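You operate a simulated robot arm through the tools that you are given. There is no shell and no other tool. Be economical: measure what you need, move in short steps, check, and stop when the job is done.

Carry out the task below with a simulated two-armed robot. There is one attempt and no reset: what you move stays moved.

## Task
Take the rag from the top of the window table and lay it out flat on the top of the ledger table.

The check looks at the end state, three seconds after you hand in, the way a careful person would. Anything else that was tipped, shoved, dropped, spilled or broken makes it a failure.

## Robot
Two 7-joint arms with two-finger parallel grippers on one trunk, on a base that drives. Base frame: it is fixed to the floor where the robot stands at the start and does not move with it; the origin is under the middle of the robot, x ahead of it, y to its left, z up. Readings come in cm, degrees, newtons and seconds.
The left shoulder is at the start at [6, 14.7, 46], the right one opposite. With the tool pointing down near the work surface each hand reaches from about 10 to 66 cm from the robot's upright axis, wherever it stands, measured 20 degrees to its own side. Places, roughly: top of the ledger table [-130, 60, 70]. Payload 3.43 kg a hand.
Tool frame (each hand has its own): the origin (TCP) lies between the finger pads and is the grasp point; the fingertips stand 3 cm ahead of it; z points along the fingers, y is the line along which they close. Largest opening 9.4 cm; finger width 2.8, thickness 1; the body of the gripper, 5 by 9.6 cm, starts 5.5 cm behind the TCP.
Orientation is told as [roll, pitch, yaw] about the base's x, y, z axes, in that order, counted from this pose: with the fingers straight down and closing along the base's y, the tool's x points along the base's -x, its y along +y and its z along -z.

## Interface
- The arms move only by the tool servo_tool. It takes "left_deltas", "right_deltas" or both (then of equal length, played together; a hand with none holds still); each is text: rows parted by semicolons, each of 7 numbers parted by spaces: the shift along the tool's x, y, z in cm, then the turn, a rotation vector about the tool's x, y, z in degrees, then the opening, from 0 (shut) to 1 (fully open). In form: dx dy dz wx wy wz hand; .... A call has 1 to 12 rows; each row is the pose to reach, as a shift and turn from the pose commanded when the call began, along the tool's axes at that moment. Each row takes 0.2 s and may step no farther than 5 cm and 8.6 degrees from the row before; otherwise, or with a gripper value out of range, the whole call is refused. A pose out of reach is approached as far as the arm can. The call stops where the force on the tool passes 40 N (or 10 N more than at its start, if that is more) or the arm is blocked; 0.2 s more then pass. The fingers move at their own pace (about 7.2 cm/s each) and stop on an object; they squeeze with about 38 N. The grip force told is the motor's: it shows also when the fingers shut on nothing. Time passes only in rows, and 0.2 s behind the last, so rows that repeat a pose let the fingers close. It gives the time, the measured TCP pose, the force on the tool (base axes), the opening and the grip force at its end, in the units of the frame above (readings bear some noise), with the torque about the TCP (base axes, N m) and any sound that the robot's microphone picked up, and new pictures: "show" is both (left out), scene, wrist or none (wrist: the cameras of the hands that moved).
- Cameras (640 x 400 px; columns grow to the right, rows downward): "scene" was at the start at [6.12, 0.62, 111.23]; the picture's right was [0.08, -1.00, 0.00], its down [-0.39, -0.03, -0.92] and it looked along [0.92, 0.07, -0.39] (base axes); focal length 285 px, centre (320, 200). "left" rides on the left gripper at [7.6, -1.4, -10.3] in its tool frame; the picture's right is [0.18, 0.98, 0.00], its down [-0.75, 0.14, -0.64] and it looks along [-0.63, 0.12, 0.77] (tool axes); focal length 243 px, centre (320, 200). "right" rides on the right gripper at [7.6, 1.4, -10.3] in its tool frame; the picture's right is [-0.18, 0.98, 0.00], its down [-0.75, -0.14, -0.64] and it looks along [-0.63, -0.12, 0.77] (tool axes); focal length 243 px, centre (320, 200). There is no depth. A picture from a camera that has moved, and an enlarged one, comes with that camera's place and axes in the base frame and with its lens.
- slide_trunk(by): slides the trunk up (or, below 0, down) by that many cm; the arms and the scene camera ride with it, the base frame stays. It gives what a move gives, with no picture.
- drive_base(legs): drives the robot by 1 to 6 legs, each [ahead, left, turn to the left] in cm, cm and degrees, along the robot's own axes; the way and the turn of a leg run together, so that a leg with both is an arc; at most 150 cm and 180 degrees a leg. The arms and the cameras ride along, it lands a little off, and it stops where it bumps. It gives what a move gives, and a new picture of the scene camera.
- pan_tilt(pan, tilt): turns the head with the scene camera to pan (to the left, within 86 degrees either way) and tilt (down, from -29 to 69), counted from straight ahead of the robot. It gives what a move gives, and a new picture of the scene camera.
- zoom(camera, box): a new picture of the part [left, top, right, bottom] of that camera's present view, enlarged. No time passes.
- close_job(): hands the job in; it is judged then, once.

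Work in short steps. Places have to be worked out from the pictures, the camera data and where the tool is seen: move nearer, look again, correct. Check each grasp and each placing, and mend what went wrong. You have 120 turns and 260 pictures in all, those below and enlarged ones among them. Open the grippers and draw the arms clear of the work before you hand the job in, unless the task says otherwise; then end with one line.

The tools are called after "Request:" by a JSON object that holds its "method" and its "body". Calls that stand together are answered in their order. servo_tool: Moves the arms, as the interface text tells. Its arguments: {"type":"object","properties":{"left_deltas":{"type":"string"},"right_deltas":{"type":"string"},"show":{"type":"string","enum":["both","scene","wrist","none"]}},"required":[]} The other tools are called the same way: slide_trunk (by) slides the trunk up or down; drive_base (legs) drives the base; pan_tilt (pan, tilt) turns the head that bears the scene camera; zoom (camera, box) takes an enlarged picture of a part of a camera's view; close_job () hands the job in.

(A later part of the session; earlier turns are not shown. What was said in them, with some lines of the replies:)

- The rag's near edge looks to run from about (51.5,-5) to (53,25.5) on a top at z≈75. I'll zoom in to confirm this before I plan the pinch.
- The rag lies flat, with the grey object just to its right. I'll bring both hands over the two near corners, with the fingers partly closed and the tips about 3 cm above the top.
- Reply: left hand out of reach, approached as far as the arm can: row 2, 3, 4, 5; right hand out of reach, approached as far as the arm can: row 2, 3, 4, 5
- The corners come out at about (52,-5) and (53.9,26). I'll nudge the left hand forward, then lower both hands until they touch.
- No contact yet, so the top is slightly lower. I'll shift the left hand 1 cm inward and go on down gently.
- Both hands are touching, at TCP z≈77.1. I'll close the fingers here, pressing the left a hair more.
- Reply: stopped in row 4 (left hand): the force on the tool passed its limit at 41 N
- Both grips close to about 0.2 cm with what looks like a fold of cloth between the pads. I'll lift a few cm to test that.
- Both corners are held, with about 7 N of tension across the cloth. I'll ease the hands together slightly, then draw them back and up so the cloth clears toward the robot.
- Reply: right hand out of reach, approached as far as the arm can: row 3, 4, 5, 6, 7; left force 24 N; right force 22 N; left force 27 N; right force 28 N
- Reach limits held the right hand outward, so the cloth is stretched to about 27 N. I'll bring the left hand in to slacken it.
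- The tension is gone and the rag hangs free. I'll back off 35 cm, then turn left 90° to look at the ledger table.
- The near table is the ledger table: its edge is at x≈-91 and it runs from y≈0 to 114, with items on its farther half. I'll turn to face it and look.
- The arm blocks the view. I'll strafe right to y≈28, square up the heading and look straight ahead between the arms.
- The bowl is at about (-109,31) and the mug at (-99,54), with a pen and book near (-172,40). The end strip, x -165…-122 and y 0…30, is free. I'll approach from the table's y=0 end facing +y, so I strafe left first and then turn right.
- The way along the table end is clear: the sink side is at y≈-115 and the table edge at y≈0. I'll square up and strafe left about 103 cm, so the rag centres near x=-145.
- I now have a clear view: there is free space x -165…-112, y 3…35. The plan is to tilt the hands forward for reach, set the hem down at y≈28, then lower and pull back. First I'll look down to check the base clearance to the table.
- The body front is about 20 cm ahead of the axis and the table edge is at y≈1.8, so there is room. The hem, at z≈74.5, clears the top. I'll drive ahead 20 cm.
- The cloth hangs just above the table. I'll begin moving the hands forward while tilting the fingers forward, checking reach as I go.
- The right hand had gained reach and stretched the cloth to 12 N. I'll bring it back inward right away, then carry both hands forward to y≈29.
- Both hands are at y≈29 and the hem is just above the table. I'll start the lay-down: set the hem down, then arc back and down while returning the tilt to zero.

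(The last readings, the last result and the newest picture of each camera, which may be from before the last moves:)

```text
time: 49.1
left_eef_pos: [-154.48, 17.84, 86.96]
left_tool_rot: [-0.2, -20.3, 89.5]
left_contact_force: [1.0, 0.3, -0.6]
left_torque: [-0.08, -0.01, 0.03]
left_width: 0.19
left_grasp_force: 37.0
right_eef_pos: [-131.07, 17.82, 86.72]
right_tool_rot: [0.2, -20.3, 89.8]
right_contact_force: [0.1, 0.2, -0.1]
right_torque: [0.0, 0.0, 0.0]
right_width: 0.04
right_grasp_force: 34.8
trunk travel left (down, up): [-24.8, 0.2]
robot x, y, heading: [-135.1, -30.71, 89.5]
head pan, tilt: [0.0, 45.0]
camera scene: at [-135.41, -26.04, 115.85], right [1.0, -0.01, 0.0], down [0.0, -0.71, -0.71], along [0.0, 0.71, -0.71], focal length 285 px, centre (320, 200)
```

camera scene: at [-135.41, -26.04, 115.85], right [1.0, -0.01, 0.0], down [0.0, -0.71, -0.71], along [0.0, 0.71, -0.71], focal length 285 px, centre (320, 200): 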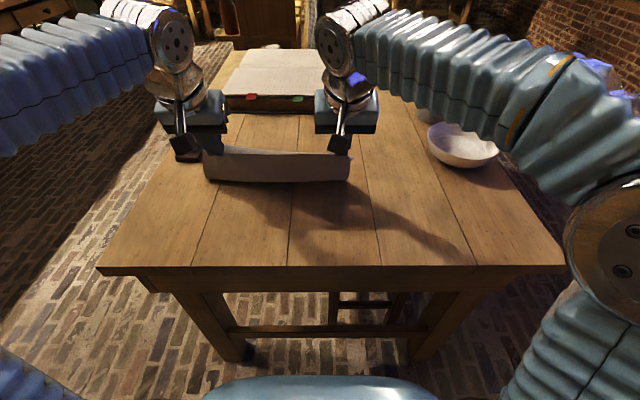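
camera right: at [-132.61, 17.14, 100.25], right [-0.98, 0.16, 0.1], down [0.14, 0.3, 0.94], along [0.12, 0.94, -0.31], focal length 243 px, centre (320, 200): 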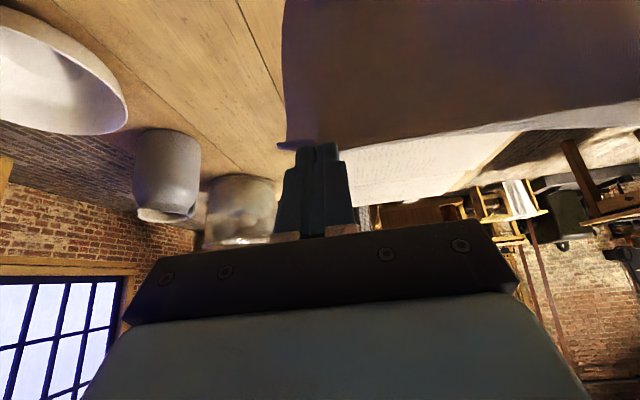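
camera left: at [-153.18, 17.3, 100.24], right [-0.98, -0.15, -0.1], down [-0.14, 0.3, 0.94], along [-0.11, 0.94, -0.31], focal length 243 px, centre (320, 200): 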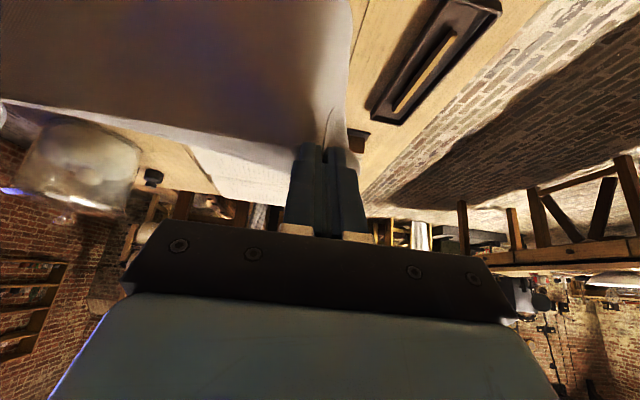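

This looks right: part of the cloth already lies beyond the contact line. I'll check from the wrist cameras as I continue a bit further.

Request:
{"method": "servo_tool", "body": {"left_deltas": "1.75 0 1.5 0 2 0 0; 3.5 0 3 0 4 0 0; 3.5 0 3 0 4 0 0", "right_deltas": "1.75 0 1.5 0 2 0 0; 3.5 0 3 0 4 0 0; 3.5 0 3 0 4 0 0"}}

```text
time: 49.9
left_eef_pos: [-154.73, 15.46, 82.85]
left_tool_rot: [-0.3, -16.2, 89.5]
left_contact_force: [0.8, -0.4, 0.0]
left_torque: [-0.03, -0.06, 0.05]
left_width: 0.19
left_grasp_force: 36.7
right_eef_pos: [-131.06, 15.59, 82.67]
right_tool_rot: [0.2, -16.1, 89.8]
right_contact_force: [-1.2, 0.0, 0.0]
right_torque: [-0.01, 0.03, 0.02]
right_width: 0.04
right_grasp_force: 35.4
trunk travel left (down, up): [-24.8, 0.2]
robot x, y, heading: [-135.65, -31.45, 89.6]
head pan, tilt: [0.0, 45.0]
camera scene: at [-135.4, -26.04, 115.85], right [1.0, -0.01, 0.0], down [0.0, -0.71, -0.71], along [0.0, 0.71, -0.71], focal length 285 px, centre (320, 200)
camera right: at [-132.5, 5.37, 90.37], right [-0.98, 0.18, 0.05], down [0.15, 0.54, 0.83], along [0.12, 0.82, -0.56], focal length 243 px, centre (320, 200)
camera left: at [-153.38, 5.3, 90.58], right [-0.98, -0.17, -0.05], down [-0.14, 0.55, 0.83], along [-0.11, 0.82, -0.56], focal length 243 px, centre (320, 200)
```

scene: 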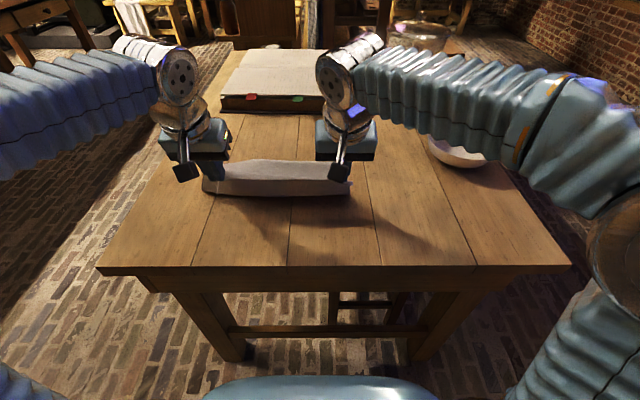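
right: 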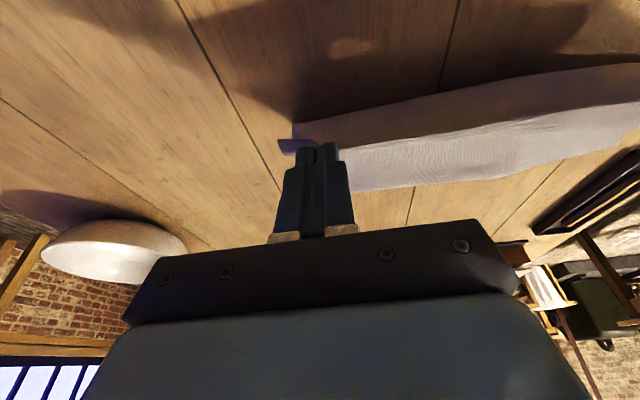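
left: 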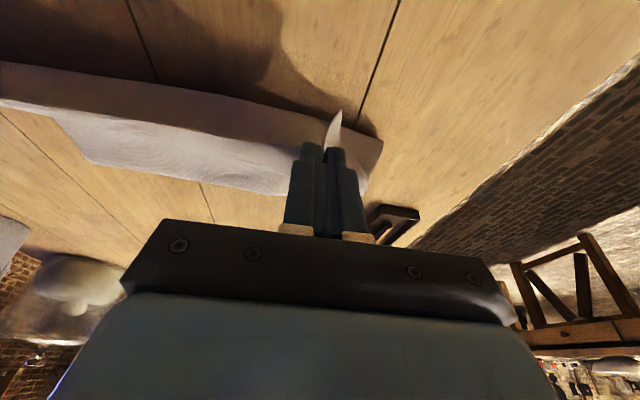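

The body of the cloth lies forward with the hem at y≈32–34, clear of the pen tray. I'll continue the arc down to just above the top.

Request:
{"method": "servo_tool", "body": {"left_deltas": "2.82 0 2.21 0 4 0 0; 5.21 0 4.02 0 8 0 0; 7.01 0 5.58 0 12 0 0; 8.19 0 6.8 0 16 0 0; 8.19 0 6.8 0 16 0 0", "right_deltas": "2.82 0 2.21 0 4 0 0; 5.21 0 4.02 0 8 0 0; 7.01 0 5.58 0 12 0 0; 8.19 0 6.8 0 16 0 0; 8.19 0 6.8 0 16 0 0"}}

```text
time: 50.9
left_eef_pos: [-154.49, 9.9, 75.2]
left_tool_rot: [-0.3, -2.2, 89.5]
left_contact_force: [-1.3, -1.5, 10.8]
left_torque: [-0.1, 0.11, 0.04]
left_width: 0.21
left_grasp_force: 36.9
right_eef_pos: [-131.51, 10.26, 75.16]
right_tool_rot: [0.7, -2.6, 89.6]
right_contact_force: [1.9, -1.2, 14.6]
right_torque: [-0.14, -0.11, 0.03]
right_width: 0.06
right_grasp_force: 35.7
trunk travel left (down, up): [-24.8, 0.2]
robot x, y, heading: [-135.71, -31.19, 89.7]
head pan, tilt: [0.0, 45.0]
stopped in row 4 (right hand): the force on the tool passed its limit at 54 N (the readings are from after the stop); the commanded pose is now the measured one
camera scene: at [-135.38, -26.16, 115.89], right [1.0, -0.01, 0.0], down [0.0, -0.71, -0.71], along [0.0, 0.71, -0.71], focal length 285 px, centre (320, 200)
camera right: at [-132.82, 2.18, 85.09], right [-0.98, 0.19, 0.02], down [0.15, 0.72, 0.67], along [0.11, 0.66, -0.74], focal length 243 px, centre (320, 200)
camera left: at [-153.17, 1.86, 85.1], right [-0.98, -0.18, -0.01], down [-0.14, 0.73, 0.67], along [-0.11, 0.66, -0.74], focal length 243 px, centre (320, 200)
```

scene: 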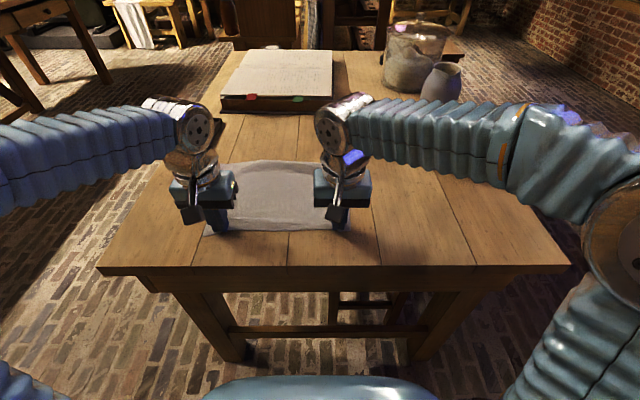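
right: 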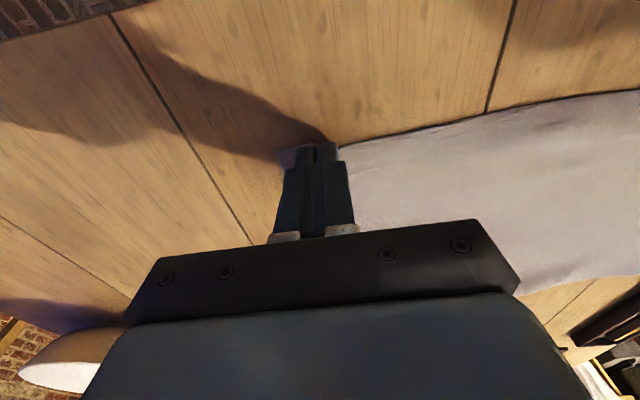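
left: 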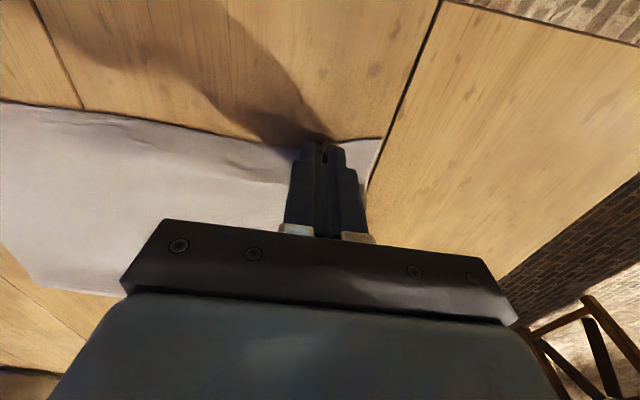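

Contact at z≈72; the rag lies nearly flat. I'll ease the pressure and pull slightly back and apart to straighten it before I release.

Request:
{"method": "servo_tool", "body": {"left_deltas": "0 0 -0.4 0 0 0 0; 0.6 0.3 -0.4 0 0 0 0; 1.2 0.6 -0.4 0 0 0 0; 1.2 0.6 -0.2 0 0 0 0", "right_deltas": "0 0 -0.4 0 0 0 0; 0.6 -0.3 -0.4 0 0 0 0; 1.2 -0.6 -0.4 0 0 0 0; 1.2 -0.6 -0.2 0 0 0 0"}}

```text
time: 51.9
left_eef_pos: [-155.1, 8.67, 75.15]
left_tool_rot: [-0.3, -2.0, 89.4]
left_contact_force: [4.8, -0.4, 6.1]
left_torque: [-0.03, -0.09, 0.03]
left_width: 0.19
left_grasp_force: 37.2
right_eef_pos: [-130.96, 8.9, 75.22]
right_tool_rot: [0.6, -2.4, 89.7]
right_contact_force: [-4.0, 0.5, -0.1]
right_torque: [-0.01, 0.12, 0.01]
right_width: 0.02
right_grasp_force: 35.1
trunk travel left (down, up): [-24.8, 0.2]
robot x, y, heading: [-135.46, -30.91, 89.8]
head pan, tilt: [0.0, 45.0]
camera scene: at [-135.39, -26.05, 115.86], right [1.0, -0.01, 0.0], down [0.0, -0.71, -0.71], along [0.0, 0.71, -0.71], focal length 285 px, centre (320, 200)
camera right: at [-132.29, 0.92, 85.16], right [-0.98, 0.19, 0.02], down [0.15, 0.72, 0.67], along [0.11, 0.66, -0.74], focal length 243 px, centre (320, 200)
camera left: at [-153.78, 0.67, 85.12], right [-0.98, -0.18, -0.01], down [-0.14, 0.73, 0.67], along [-0.11, 0.66, -0.74], focal length 243 px, centre (320, 200)
```

scene: 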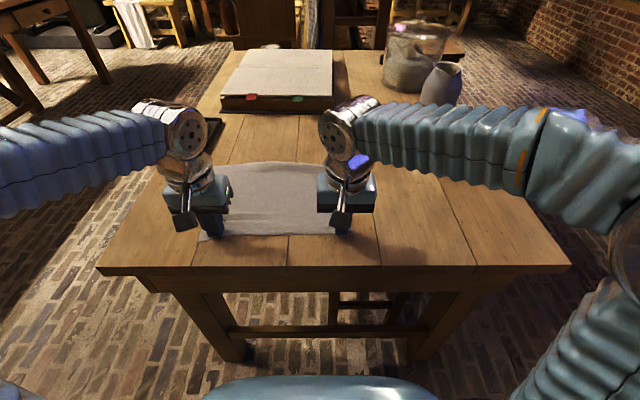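
right: 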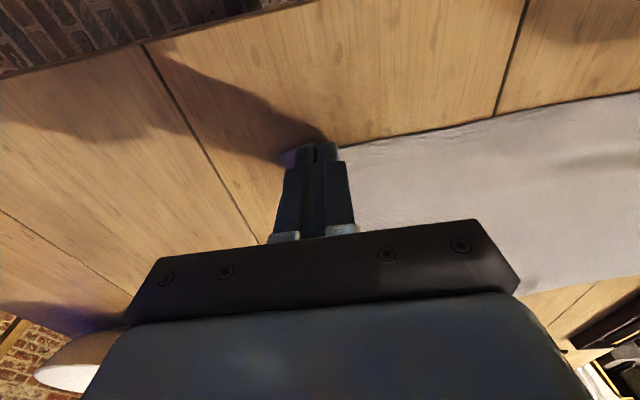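
left: 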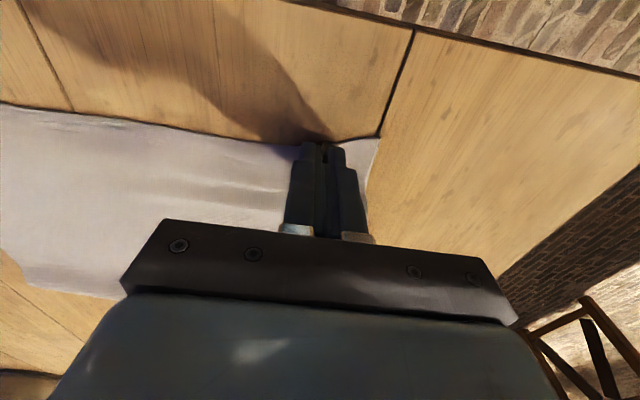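

It lies straight. I'll open gently, then lift both hands clear.

Request:
{"method": "servo_tool", "body": {"left_deltas": "0 0 0 0 0 0 0.1; 0 0 0 0 0 0 0.25; 0 0 0 0 0 0 0.3; 0 0 -1 0 0 0 0.3; 0 0 -3 0 0 0 0.3; 0 0 -7 0 0 0 0.3; 0 0 -11 0 0 0 0.3", "right_deltas": "0 0 0 0 0 0 0.1; 0 0 0 0 0 0 0.25; 0 0 0 0 0 0 0.3; 0 0 -1 0 0 0 0.3; 0 0 -3 0 0 0 0.3; 0 0 -7 0 0 0 0.3; 0 0 -11 0 0 0 0.3"}}

```text
time: 53.5
left_eef_pos: [-155.34, 8.09, 86.11]
left_tool_rot: [-0.3, -2.0, 89.5]
left_contact_force: [0.6, -0.1, 0.9]
left_torque: [0.01, 0.03, 0.0]
left_width: 2.82
left_grasp_force: 0.0
right_eef_pos: [-130.76, 8.44, 86.16]
right_tool_rot: [0.5, -2.4, 89.7]
right_contact_force: [-0.2, -1.1, 1.1]
right_torque: [-0.02, -0.02, -0.01]
right_width: 2.82
right_grasp_force: 0.0
trunk travel left (down, up): [-24.8, 0.2]
robot x, y, heading: [-134.83, -31.02, 89.9]
head pan, tilt: [0.0, 45.0]
camera scene: at [-135.4, -26.02, 115.84], right [1.0, -0.01, 0.0], down [0.0, -0.71, -0.71], along [0.0, 0.71, -0.71], focal length 285 px, centre (320, 200)
camera right: at [-132.11, 0.5, 96.07], right [-0.98, 0.19, 0.02], down [0.15, 0.73, 0.67], along [0.11, 0.66, -0.74], focal length 243 px, centre (320, 200)
camera left: at [-154.05, 0.06, 96.04], right [-0.98, -0.18, -0.01], down [-0.14, 0.73, 0.67], along [-0.11, 0.66, -0.74], focal length 243 px, centre (320, 200)
```

scene: 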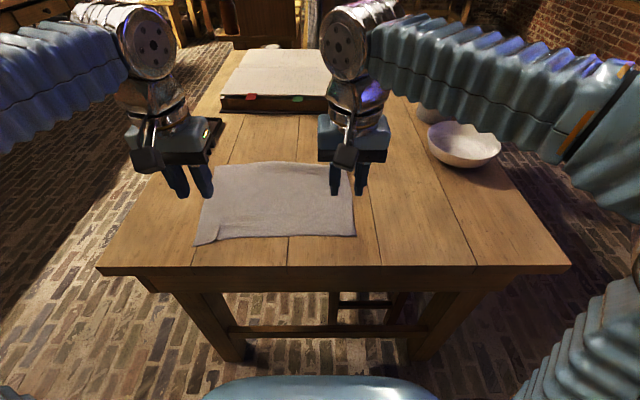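
right: 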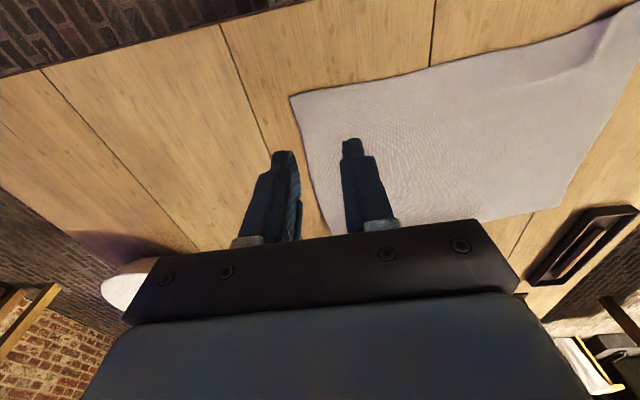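
left: 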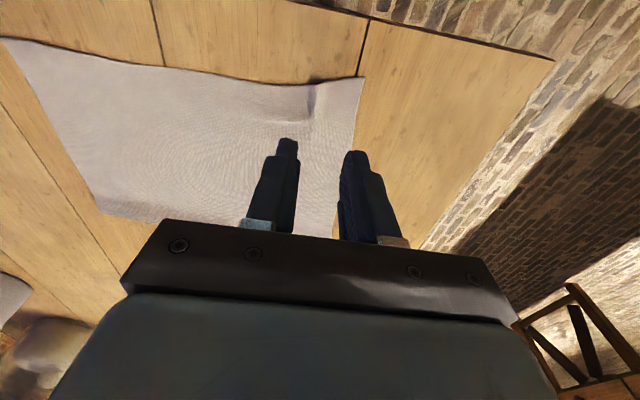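

The rag is nearly flat, with a small pinch fold at the near-left corner. I'll zoom in on it.

Request:
{"method": "zoom", "body": {"camera": "left", "box": [200, 40, 440, 190]}}

Request:
{"method": "zoom", "body": {"camera": "scene", "box": [170, 140, 390, 278]}}

```text
2.67 times, centred on (320, 115) of left
camera zoom: at [-154.05, 0.06, 96.04], right [-0.98, -0.18, -0.01], down [-0.14, 0.73, 0.67], along [-0.11, 0.66, -0.74], focal length 647 px, centre (320, 427)
```

zoom: 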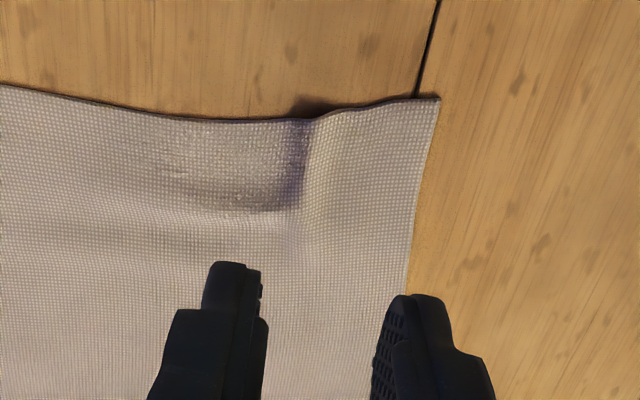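

```text
2.90 times, centred on (280, 209) of scene
camera zoom: at [-135.4, -26.02, 115.84], right [1.0, -0.01, 0.0], down [0.0, -0.71, -0.71], along [0.0, 0.71, -0.71], focal length 825 px, centre (436, 174)
```

zoom: 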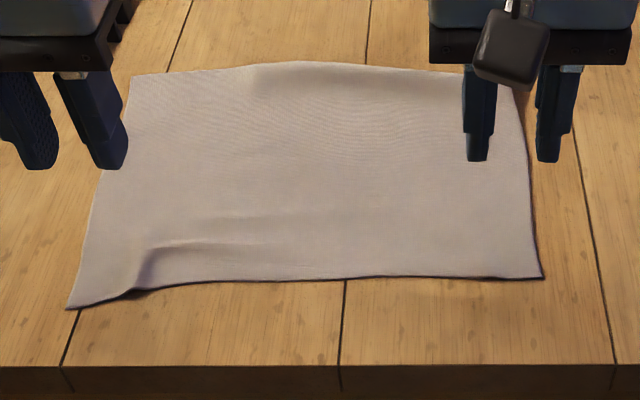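

A small ridge remains at x≈-155. I'll press closed left fingers lightly on the flap outside it and slide outward a little to pull it flat.

Request:
{"method": "servo_tool", "body": {"left_deltas": "0 2.1 3 0 0 0 0; 0 2.1 7 0 0 0 0; 0 2.1 10 0 0 0 0; 0 2.1 10.8 0 0 0 0; 0 2.1 11.1 0 0 0 0; 0 2.6 11.1 0 0 0 0; 0.2 3.1 11.1 0 0 0 0; 0.3 3.5 11.1 0 0 0 0; 0.3 3.5 10 0 0 0 0; 0.3 3.5 6 0 0 0 0; 0.3 3.5 2 0 0 0 0"}}

Request:
{"method": "zoom", "body": {"camera": "scene", "box": [170, 140, 390, 278]}}

```text
time: 55.9
left_eef_pos: [-158.51, 7.99, 84.28]
left_tool_rot: [-0.2, -2.0, 89.5]
left_contact_force: [-0.3, -0.9, 0.5]
left_torque: [-0.01, -0.03, 0.0]
left_width: 0.0
left_grasp_force: 33.0
right_eef_pos: [-130.76, 8.57, 86.07]
right_tool_rot: [0.6, -2.4, 89.7]
right_contact_force: [-0.8, -0.3, 0.4]
right_torque: [-0.01, -0.04, -0.01]
right_width: 2.81
right_grasp_force: 0.0
trunk travel left (down, up): [-24.8, 0.2]
robot x, y, heading: [-135.18, -31.13, 89.5]
head pan, tilt: [0.0, 45.0]
camera scene: at [-135.41, -26.03, 115.84], right [1.0, -0.01, 0.0], down [0.0, -0.71, -0.71], along [0.0, 0.71, -0.71], focal length 285 px, centre (320, 200)
camera left: at [-157.19, 0.07, 94.26], right [-0.98, -0.18, -0.01], down [-0.14, 0.73, 0.67], along [-0.11, 0.66, -0.75], focal length 243 px, centre (320, 200)
```

scene: 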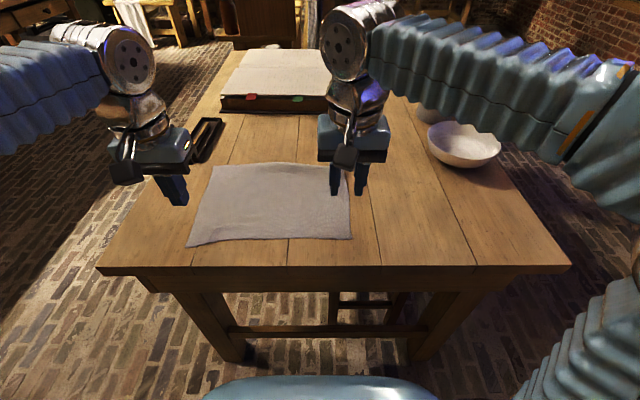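
left: 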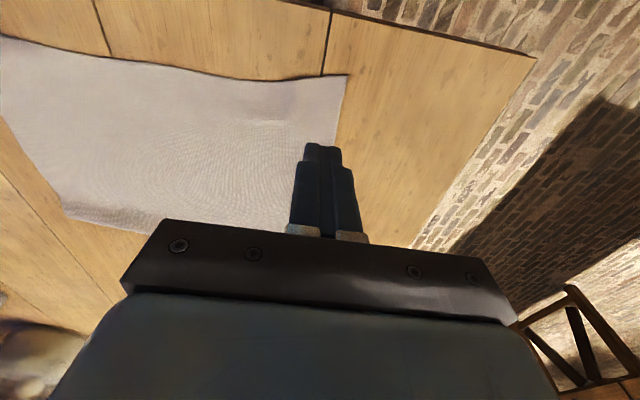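

```text
2.90 times, centred on (280, 209) of scene
camera zoom: at [-135.41, -26.03, 115.84], right [1.0, -0.01, 0.0], down [0.0, -0.71, -0.71], along [0.0, 0.71, -0.71], focal length 825 px, centre (436, 174)
```

zoom: 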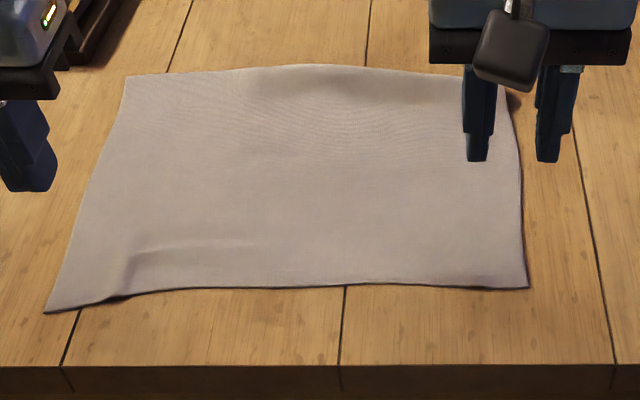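

The rag is flat and fully on the table. I'll open and raise both hands, then back the robot away.

Request:
{"method": "servo_tool", "body": {"left_deltas": "0 0 -4 0 0 0 0.5; 0 0 -8 0 0 0 0.5; 2 0 -11 0 0 0 0.5", "right_deltas": "0 0 -3 0 0 0 0.5; 0 0 -6 0 0 0 0.5; 2 0 -9 0 0 0 0.5", "show": "none"}}

Request:
{"method": "drive_base", "body": {"legs": [[-30, 0, 0]]}}

```text
time: 56.7
left_eef_pos: [-158.72, 5.71, 95.12]
left_tool_rot: [-0.3, -2.1, 89.5]
left_contact_force: [-0.3, -0.3, -0.4]
left_torque: [-0.03, 0.02, 0.0]
left_width: 4.7
left_grasp_force: 0.0
right_eef_pos: [-130.65, 6.18, 94.88]
right_tool_rot: [0.6, -2.4, 89.7]
right_contact_force: [0.3, 0.1, 0.6]
right_torque: [-0.03, -0.01, -0.01]
right_width: 4.71
right_grasp_force: 0.1
trunk travel left (down, up): [-24.8, 0.2]
robot x, y, heading: [-135.26, -31.33, 89.8]
head pan, tilt: [0.0, 45.0]
```

```text
time: 58.8
left_eef_pos: [-158.74, -24.39, 95.07]
left_tool_rot: [-0.3, -2.0, 89.2]
left_contact_force: [0.2, -0.2, 0.1]
left_torque: [-0.02, 0.02, 0.05]
left_width: 4.69
left_grasp_force: 0.0
right_eef_pos: [-130.58, -24.01, 94.7]
right_tool_rot: [0.6, -2.4, 89.3]
right_contact_force: [-0.3, 0.2, -0.4]
right_torque: [0.0, 0.02, -0.01]
right_width: 4.71
right_grasp_force: 0.1
trunk travel left (down, up): [-24.8, 0.2]
robot x, y, heading: [-135.59, -61.53, 89.5]
head pan, tilt: [0.0, 45.0]
camera scene: at [-135.63, -56.2, 115.85], right [1.0, -0.01, 0.0], down [-0.01, -0.71, -0.71], along [0.01, 0.71, -0.71], focal length 285 px, centre (320, 200)
```

scene: 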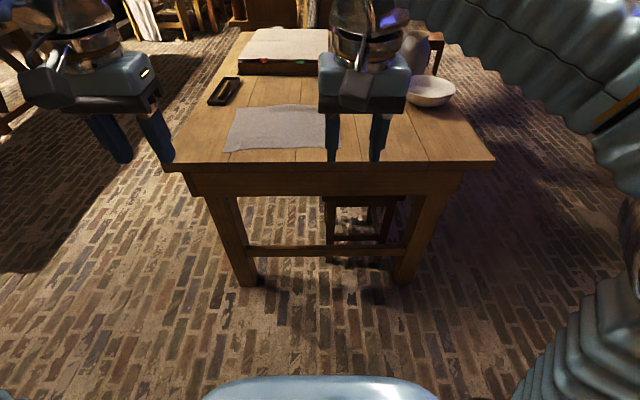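

The rag lies flat on the ledger table, nothing else has moved, and both arms are clear with the grippers open, so I'm handing in.

Request:
{"method": "close_job", "body": {}}

```text
The job is handed in.
```

The rag is laid out flat on top of the ledger table, apart from a faint crease left at one corner; I saw nothing else disturbed, and the job is handed in.
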